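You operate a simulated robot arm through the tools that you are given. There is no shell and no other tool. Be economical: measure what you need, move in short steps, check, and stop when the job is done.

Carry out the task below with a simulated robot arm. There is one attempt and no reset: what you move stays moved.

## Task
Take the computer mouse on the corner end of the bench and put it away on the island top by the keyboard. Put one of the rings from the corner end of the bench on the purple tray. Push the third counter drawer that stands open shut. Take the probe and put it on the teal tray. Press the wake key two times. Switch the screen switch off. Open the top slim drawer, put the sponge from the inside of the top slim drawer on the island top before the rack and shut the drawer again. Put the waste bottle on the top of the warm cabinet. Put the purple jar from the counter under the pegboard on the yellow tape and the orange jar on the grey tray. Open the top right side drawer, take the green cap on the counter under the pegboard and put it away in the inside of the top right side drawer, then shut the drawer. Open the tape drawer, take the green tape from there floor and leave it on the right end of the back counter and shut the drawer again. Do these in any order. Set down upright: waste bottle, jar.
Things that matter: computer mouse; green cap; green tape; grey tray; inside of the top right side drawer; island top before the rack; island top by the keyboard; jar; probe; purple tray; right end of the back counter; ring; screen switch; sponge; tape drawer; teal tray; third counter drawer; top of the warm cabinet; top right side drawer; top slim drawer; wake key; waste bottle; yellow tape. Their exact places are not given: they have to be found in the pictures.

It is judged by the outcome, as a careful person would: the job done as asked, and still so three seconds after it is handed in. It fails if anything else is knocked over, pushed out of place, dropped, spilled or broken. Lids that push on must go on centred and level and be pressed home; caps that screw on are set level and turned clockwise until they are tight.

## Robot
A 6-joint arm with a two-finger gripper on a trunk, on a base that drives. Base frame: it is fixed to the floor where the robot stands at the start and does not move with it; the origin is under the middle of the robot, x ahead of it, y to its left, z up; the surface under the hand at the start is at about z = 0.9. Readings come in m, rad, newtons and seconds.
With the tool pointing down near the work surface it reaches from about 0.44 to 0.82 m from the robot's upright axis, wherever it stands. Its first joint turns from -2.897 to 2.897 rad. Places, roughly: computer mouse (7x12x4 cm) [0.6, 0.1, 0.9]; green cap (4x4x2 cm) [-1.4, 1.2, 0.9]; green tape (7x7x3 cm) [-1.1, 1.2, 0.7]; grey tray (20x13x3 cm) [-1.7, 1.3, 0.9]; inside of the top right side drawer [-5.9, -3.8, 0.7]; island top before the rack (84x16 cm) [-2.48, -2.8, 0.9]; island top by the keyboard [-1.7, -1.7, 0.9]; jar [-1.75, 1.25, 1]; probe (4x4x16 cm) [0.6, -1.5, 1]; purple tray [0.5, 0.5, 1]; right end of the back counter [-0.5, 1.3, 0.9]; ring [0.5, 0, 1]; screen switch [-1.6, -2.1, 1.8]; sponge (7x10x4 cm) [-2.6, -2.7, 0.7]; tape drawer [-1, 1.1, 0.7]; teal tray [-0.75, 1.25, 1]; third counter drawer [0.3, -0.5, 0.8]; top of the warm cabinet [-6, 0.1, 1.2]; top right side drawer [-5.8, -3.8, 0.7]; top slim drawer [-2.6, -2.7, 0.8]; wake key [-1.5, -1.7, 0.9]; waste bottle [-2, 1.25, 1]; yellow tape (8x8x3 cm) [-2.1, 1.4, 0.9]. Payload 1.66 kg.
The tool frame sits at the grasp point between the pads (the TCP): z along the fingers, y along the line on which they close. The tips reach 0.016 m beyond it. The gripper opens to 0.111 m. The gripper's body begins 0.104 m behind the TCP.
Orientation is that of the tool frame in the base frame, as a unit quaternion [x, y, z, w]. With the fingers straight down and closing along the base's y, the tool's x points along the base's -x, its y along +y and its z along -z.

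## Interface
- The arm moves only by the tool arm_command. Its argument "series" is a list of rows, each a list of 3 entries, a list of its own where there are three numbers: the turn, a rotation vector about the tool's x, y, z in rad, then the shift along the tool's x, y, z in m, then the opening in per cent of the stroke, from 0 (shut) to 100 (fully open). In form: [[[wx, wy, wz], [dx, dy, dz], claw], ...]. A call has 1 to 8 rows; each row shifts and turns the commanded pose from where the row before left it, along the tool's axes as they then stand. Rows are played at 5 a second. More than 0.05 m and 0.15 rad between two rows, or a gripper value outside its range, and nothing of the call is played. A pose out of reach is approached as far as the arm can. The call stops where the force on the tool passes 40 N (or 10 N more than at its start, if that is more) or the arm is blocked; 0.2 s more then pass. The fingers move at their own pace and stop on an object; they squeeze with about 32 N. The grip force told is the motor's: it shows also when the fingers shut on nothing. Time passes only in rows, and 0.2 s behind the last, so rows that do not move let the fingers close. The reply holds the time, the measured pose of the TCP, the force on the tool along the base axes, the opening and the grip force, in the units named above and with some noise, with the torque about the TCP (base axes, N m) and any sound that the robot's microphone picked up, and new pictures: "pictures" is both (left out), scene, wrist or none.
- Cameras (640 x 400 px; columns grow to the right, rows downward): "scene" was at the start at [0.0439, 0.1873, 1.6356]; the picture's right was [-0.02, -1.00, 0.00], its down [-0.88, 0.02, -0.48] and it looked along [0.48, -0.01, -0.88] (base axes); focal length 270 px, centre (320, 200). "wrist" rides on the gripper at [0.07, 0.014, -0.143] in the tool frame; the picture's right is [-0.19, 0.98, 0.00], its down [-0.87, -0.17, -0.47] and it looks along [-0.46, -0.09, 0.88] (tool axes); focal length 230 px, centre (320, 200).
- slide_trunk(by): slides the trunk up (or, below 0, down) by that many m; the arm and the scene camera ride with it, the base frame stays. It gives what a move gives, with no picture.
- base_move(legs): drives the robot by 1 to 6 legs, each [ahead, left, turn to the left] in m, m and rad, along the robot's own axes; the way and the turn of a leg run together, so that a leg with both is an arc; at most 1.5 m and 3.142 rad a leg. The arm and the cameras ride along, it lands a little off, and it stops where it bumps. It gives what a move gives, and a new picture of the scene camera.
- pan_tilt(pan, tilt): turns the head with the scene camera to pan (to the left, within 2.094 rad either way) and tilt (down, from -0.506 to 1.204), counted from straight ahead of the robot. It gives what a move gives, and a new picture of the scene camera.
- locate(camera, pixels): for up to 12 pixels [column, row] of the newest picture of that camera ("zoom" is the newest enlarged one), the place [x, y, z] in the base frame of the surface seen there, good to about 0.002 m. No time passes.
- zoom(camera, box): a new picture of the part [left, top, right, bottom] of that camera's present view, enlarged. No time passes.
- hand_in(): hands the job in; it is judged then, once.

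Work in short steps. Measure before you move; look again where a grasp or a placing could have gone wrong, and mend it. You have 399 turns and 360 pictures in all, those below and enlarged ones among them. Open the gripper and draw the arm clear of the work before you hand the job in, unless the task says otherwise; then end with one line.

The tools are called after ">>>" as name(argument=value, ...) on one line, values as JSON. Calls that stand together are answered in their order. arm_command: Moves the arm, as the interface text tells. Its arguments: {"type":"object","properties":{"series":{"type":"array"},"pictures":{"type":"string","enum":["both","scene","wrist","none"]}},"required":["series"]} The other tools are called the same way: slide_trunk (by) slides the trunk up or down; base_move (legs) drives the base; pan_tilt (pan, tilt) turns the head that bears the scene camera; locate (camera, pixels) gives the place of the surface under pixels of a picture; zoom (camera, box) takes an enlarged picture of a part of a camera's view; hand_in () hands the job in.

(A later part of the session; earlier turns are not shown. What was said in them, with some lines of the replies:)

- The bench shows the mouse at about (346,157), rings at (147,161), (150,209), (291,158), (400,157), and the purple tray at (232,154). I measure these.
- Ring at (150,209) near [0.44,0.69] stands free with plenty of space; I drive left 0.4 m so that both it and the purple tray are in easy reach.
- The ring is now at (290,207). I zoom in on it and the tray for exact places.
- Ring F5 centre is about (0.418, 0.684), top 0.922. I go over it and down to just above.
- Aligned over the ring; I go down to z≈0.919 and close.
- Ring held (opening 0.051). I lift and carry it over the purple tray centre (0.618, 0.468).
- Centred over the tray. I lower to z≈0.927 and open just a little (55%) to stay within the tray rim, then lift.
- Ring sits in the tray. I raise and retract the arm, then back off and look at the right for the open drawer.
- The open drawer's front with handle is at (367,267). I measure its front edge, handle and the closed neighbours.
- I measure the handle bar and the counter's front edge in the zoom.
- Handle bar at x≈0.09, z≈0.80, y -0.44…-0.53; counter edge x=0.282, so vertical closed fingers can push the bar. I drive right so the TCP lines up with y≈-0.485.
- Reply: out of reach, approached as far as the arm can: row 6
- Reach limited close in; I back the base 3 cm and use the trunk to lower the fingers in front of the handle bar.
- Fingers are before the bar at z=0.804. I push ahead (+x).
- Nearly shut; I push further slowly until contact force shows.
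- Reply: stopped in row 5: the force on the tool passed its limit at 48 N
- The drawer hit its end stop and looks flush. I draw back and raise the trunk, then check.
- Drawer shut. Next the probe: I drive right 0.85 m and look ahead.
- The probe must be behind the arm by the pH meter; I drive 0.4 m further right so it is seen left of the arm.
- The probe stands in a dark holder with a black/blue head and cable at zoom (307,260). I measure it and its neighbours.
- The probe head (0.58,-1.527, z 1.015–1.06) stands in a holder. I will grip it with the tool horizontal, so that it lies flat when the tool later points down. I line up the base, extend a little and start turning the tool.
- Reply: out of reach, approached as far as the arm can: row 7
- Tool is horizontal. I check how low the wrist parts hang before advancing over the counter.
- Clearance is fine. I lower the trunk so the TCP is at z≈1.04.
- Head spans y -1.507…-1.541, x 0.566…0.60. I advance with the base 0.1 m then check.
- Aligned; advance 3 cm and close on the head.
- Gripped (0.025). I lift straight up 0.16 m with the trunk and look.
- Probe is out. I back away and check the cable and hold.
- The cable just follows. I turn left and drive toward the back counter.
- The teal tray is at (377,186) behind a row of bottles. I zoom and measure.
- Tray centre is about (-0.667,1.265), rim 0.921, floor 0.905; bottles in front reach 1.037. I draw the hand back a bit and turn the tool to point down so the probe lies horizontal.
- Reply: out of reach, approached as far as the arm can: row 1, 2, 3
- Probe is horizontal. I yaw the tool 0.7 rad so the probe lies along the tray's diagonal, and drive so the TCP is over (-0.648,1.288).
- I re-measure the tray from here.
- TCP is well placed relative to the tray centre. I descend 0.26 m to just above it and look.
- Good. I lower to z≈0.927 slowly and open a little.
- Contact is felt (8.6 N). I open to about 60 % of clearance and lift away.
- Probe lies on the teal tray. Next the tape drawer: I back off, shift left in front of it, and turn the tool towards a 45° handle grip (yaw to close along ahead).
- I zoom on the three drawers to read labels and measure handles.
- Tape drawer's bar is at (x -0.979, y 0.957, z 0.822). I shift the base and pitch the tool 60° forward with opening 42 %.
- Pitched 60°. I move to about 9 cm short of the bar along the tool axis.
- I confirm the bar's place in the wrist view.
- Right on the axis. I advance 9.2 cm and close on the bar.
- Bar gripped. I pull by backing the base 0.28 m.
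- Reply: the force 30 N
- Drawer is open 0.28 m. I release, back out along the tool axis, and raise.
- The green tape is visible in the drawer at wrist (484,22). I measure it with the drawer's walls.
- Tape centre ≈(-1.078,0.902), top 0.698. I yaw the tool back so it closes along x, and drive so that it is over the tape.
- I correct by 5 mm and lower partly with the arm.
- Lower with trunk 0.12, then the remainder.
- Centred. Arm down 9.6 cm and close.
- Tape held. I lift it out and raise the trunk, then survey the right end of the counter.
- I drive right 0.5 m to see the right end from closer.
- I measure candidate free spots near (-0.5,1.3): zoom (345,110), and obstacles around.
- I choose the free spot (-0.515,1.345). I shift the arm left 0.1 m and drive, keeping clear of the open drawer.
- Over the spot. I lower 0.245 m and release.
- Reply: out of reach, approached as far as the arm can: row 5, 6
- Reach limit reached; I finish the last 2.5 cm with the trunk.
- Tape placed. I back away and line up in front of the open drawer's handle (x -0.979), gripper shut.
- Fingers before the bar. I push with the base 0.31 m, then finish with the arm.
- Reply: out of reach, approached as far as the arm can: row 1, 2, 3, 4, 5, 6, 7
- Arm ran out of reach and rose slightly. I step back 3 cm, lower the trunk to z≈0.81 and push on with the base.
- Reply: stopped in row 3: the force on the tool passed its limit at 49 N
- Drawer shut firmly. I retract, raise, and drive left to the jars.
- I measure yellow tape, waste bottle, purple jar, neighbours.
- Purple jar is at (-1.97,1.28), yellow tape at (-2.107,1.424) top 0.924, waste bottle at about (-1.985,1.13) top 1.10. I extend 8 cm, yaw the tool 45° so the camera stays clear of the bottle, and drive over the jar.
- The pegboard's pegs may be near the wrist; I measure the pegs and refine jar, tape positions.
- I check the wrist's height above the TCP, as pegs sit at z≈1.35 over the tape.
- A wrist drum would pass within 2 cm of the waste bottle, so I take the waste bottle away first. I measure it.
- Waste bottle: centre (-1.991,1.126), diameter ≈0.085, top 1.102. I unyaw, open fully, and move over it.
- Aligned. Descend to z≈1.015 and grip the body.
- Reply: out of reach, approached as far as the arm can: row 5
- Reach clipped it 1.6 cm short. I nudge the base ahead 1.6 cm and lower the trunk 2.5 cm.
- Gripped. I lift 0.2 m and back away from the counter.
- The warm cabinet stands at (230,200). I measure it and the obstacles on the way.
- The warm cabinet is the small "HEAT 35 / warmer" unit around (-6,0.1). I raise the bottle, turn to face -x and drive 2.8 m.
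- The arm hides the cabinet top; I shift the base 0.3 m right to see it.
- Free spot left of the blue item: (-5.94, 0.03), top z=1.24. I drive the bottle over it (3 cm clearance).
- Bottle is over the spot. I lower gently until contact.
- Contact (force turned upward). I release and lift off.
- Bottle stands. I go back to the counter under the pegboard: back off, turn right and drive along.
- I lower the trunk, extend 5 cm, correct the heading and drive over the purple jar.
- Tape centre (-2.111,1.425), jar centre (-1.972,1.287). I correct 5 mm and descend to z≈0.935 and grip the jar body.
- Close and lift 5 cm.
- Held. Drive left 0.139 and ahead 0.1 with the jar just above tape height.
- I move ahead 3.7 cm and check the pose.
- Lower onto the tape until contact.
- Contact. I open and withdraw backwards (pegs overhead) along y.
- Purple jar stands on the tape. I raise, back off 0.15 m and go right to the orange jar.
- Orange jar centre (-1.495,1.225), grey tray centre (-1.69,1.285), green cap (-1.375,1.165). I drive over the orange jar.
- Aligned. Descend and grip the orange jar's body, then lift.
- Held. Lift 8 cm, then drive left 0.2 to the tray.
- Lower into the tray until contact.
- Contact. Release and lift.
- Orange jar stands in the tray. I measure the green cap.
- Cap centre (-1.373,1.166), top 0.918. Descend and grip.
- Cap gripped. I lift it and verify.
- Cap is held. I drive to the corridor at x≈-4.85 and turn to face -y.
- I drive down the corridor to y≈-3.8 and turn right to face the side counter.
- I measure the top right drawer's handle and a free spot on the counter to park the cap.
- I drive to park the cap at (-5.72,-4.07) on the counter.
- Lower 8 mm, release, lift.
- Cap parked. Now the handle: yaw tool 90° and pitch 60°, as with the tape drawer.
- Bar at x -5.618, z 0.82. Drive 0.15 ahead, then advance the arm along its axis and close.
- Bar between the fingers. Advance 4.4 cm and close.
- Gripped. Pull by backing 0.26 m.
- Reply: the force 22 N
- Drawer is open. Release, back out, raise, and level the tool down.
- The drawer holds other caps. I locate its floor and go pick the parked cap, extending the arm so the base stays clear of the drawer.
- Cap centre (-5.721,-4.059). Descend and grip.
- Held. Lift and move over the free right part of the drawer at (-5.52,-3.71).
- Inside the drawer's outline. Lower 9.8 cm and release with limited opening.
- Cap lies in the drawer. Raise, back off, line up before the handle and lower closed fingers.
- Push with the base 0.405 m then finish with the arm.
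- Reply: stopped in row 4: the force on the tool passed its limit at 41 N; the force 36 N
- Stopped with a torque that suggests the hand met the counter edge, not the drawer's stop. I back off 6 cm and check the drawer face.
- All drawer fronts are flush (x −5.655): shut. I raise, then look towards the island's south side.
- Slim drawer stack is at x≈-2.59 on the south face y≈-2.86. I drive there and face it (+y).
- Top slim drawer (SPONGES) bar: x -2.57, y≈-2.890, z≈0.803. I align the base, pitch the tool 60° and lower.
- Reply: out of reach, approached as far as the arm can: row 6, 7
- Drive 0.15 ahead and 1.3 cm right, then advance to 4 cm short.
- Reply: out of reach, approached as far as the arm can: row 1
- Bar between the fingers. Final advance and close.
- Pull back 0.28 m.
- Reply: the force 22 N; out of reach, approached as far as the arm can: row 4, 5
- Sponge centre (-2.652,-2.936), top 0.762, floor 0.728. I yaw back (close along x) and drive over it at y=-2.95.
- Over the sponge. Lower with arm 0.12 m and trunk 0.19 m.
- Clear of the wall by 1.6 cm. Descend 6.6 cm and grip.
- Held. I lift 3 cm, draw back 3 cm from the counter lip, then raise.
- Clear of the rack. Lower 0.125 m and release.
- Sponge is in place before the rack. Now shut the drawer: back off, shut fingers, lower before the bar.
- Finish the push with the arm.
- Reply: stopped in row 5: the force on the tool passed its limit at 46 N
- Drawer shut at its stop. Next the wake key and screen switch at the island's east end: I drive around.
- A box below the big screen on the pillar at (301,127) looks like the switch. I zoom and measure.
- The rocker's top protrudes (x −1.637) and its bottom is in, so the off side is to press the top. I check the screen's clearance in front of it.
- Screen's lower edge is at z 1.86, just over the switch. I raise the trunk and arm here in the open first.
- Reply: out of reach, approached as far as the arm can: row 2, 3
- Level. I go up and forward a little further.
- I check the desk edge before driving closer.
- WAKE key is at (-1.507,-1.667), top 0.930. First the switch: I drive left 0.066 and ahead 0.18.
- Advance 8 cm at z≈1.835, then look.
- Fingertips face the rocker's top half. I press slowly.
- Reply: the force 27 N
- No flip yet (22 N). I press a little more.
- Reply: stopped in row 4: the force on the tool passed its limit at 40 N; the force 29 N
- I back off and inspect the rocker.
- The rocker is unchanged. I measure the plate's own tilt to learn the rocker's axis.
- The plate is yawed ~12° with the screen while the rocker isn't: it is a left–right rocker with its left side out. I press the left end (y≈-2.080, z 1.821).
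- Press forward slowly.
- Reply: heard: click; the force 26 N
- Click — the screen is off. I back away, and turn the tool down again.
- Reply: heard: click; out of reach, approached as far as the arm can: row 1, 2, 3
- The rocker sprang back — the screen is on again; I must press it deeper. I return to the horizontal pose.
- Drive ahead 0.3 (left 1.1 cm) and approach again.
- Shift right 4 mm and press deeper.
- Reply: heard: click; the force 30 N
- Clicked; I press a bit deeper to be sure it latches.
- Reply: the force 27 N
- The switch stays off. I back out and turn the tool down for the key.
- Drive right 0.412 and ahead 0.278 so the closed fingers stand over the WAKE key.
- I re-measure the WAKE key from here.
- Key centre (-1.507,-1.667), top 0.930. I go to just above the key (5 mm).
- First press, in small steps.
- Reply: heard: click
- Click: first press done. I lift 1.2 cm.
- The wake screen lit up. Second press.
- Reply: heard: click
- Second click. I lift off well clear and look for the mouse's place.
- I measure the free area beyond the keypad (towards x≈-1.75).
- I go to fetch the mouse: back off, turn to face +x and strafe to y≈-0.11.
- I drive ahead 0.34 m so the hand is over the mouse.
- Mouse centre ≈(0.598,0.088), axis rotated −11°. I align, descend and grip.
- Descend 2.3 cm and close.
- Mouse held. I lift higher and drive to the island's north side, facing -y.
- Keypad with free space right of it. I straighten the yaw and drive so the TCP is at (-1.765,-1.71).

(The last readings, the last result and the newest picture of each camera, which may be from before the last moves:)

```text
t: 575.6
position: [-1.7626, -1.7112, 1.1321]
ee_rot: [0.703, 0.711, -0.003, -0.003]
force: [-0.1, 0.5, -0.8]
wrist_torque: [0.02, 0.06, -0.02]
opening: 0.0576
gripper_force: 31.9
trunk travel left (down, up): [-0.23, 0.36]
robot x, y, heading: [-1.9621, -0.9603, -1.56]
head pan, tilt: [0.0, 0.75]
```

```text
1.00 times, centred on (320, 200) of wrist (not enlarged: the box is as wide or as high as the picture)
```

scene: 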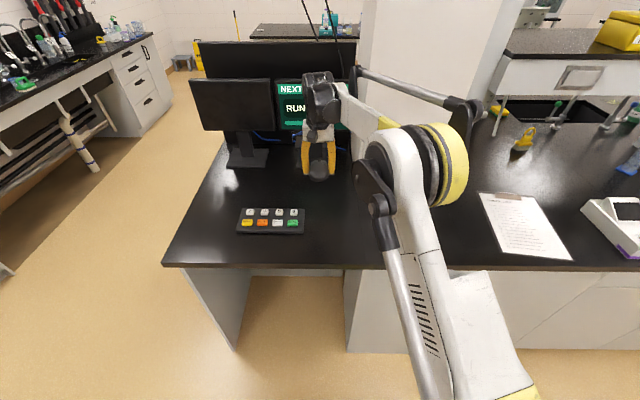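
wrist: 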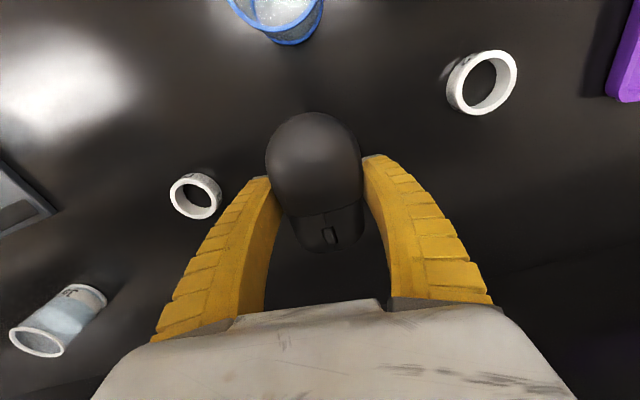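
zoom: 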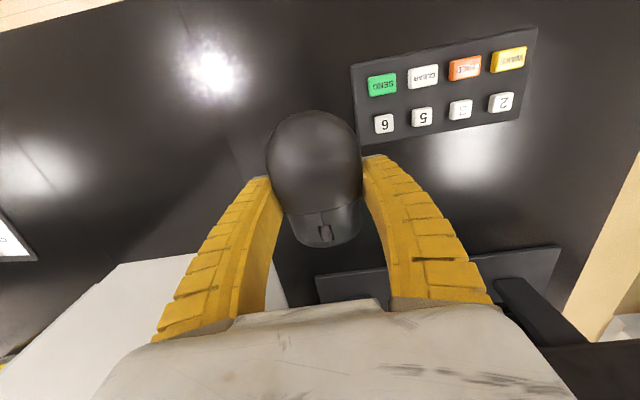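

Lower 0.208 m and release with limited opening.

>>> arm_command(series=[[[0, 0, 0], [0, 0, 0.045], 0], [[0, 0, 0], [0, 0, 0.045], 0], [[0, 0, 0], [0, 0, 0.045], 0], [[0, 0, 0], [0, 0, 0.045], 0], [[0, 0, 0], [0, 0, 0.025], 0], [[0, 0, 0], [0, 0, 0.003], 0], [[0, 0, 0], [0, 0, 0], 0]], pictures="none")

>>> arm_command(series=[[[0, 0, 0], [0, 0, 0], 72], [[0, 0, 0], [0, 0, 0], 72], [[0, 0, 0], [0, 0, -0.04], 72], [[0, 0, 0], [0, 0, -0.045], 72], [[0, 0, 0], [0, 0, -0.045], 72], [[0, 0, 0], [0, 0, -0.045], 72], [[0, 0, 0], [0, 0, -0.045], 100]], pictures="both")

```text
t: 577.2
position: [-1.7641, -1.7111, 0.9244]
ee_rot: [0.704, 0.711, -0.002, -0.003]
force: [-0.3, -1.6, 9.4]
wrist_torque: [-0.41, 0.04, -0.02]
opening: 0.0581
gripper_force: 32.1
trunk travel left (down, up): [-0.23, 0.36]
robot x, y, heading: [-1.966, -0.9566, -1.564]
head pan, tilt: [0.0, 0.75]
```

```text
t: 578.8
position: [-1.7606, -1.7113, 1.1436]
ee_rot: [0.703, 0.711, -0.002, -0.004]
force: [0.0, 0.5, 0.2]
wrist_torque: [0.0, 0.01, -0.01]
opening: 0.1107
gripper_force: 0.1
trunk travel left (down, up): [-0.23, 0.36]
robot x, y, heading: [-1.9623, -0.9592, -1.561]
head pan, tilt: [0.0, 0.75]
```

scene: 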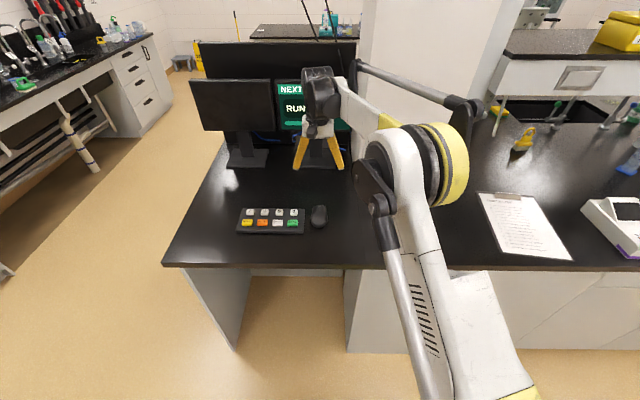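
wrist: 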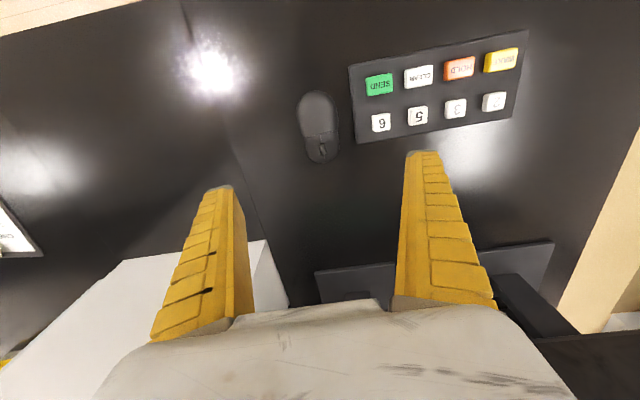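

Mouse is in place. I back off and turn round to verify the back counter (probe, jars, tape).

>>> base_move(legs=[[-0.5, 0, 0], [0, 0, 3.14], [0, -0.8, 0]])

>>> pan_tilt(pan=0.1, tilt=0.45)

>>> zoom(camera="scene", box=[60, 130, 320, 290])

>>> zoom(camera="scene", box=[300, 130, 560, 290])

```text
t: 592.9
position: [-1.3619, 0.2962, 1.1433]
ee_rot: [-0.704, 0.71, -0.003, 0.0]
force: [-0.1, -1.1, 0.3]
wrist_torque: [0.03, 0.08, 0.01]
opening: 0.1109
gripper_force: 0.0
trunk travel left (down, up): [-0.23, 0.36]
robot x, y, heading: [-1.1692, -0.4586, 1.569]
head pan, tilt: [0.0, 0.75]
```

scene: 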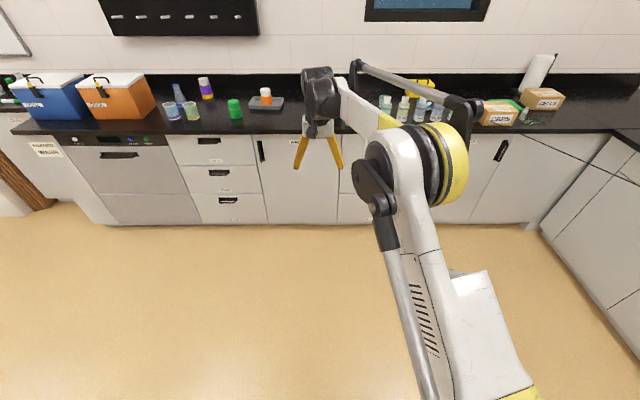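

```text
t: 593.7
position: [-1.3618, 0.2954, 1.1426]
ee_rot: [-0.704, 0.71, -0.004, 0.002]
force: [-0.4, -0.5, 0.4]
wrist_torque: [0.0, -0.01, 0.02]
opening: 0.1108
gripper_force: 0.1
trunk travel left (down, up): [-0.23, 0.36]
robot x, y, heading: [-1.172, -0.4628, 1.563]
head pan, tilt: [0.099, 0.45]
```

scene: 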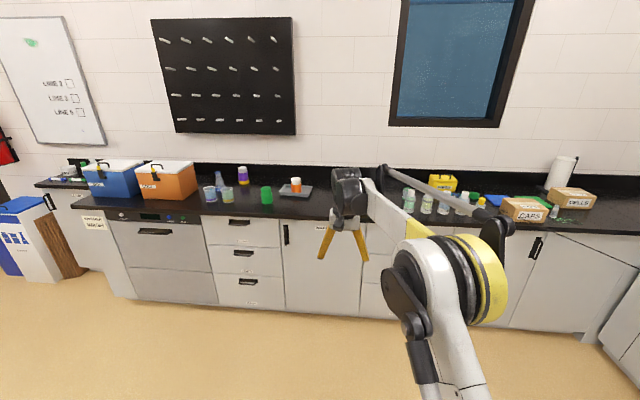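

```text
2.46 times, centred on (190, 210) of scene
```

zoom: 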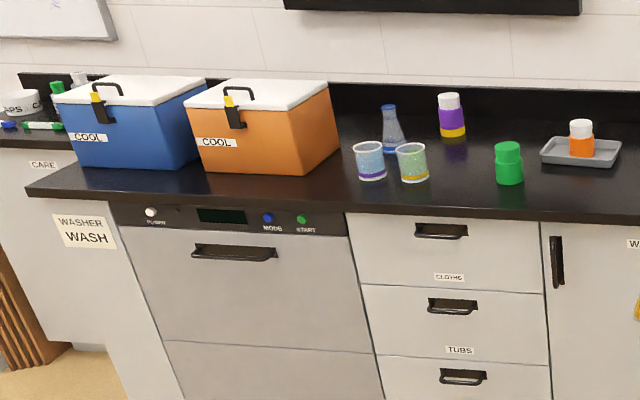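

```text
2.46 times, centred on (430, 210) of scene
```

zoom: 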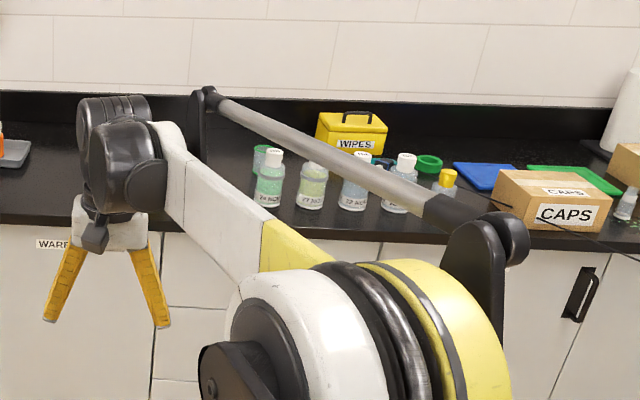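

Jars stand well. To see the probe I drive further right and closer.

>>> base_move(legs=[[0, -0.75, 0], [0.45, 0, 0]])

>>> pan_tilt(pan=0.25, tilt=0.75)

>>> zoom(camera="scene", box=[160, 130, 400, 280])

```text
t: 600.1
position: [-0.6023, 0.7429, 1.1427]
ee_rot: [-0.701, 0.713, -0.004, 0.002]
force: [0.9, 0.1, 0.8]
wrist_torque: [-0.02, -0.02, 0.0]
opening: 0.111
gripper_force: 0.0
trunk travel left (down, up): [-0.23, 0.36]
robot x, y, heading: [-0.4198, -0.0162, 1.555]
head pan, tilt: [0.099, 0.45]
```

scene: 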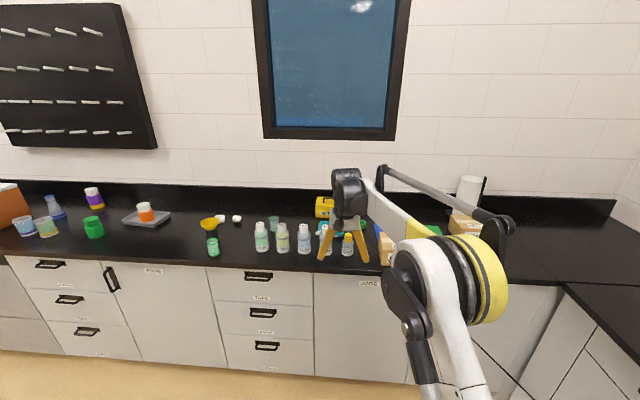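

```text
t: 600.9
position: [-0.6041, 0.7419, 1.1428]
ee_rot: [-0.701, 0.713, -0.003, 0.002]
force: [-0.8, -0.3, -0.9]
wrist_torque: [0.0, 0.0, 0.0]
opening: 0.1111
gripper_force: 0.1
trunk travel left (down, up): [-0.23, 0.36]
robot x, y, heading: [-0.4224, -0.0153, 1.555]
head pan, tilt: [0.25, 0.75]
```

scene: 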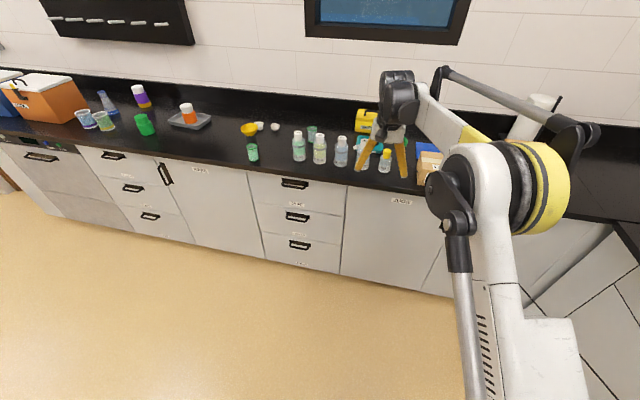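

```text
2.67 times, centred on (280, 205) of scene
```

zoom: 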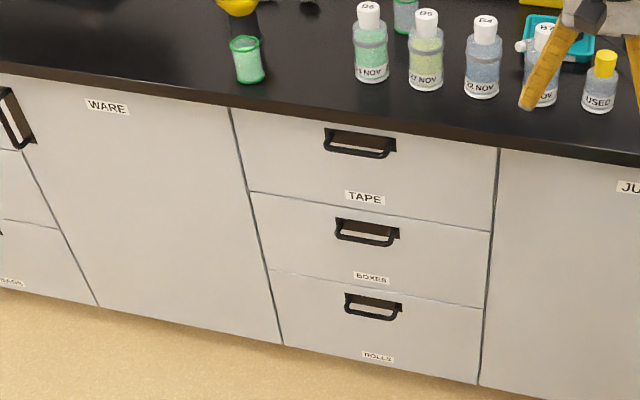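

>>> base_move(legs=[[0, -0.25, 0]])

>>> zoom(camera="scene", box=[240, 80, 420, 200])

```text
t: 602.7
position: [-0.3506, 0.7391, 1.1437]
ee_rot: [-0.701, 0.713, -0.003, 0.001]
force: [1.0, -0.7, 1.0]
wrist_torque: [0.03, 0.05, 0.0]
opening: 0.1109
gripper_force: 0.0
trunk travel left (down, up): [-0.23, 0.36]
robot x, y, heading: [-0.171, -0.0189, 1.556]
head pan, tilt: [0.25, 0.75]
```

scene: 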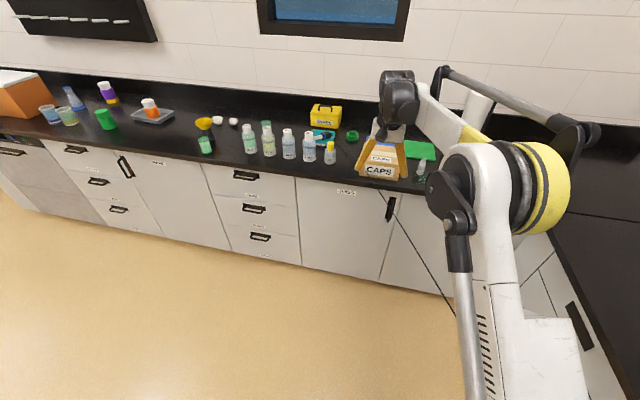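

```text
3.33 times, centred on (330, 140) of scene
```

zoom: 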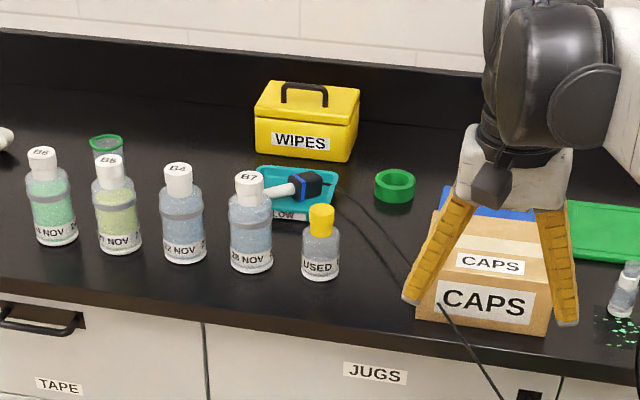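

Everything checks out: the probe is on the teal tray, the tape and jars are in place, the drawers are shut, and the gripper is open and clear. I hand in.

>>> hand_in()

```text
The job is handed in.
```

I did every task on the list and handed the job in. I checked most results in a picture before handing in. Two I did not look at again at the end: the waste bottle, and the sponge before the rack once its drawer was shut.
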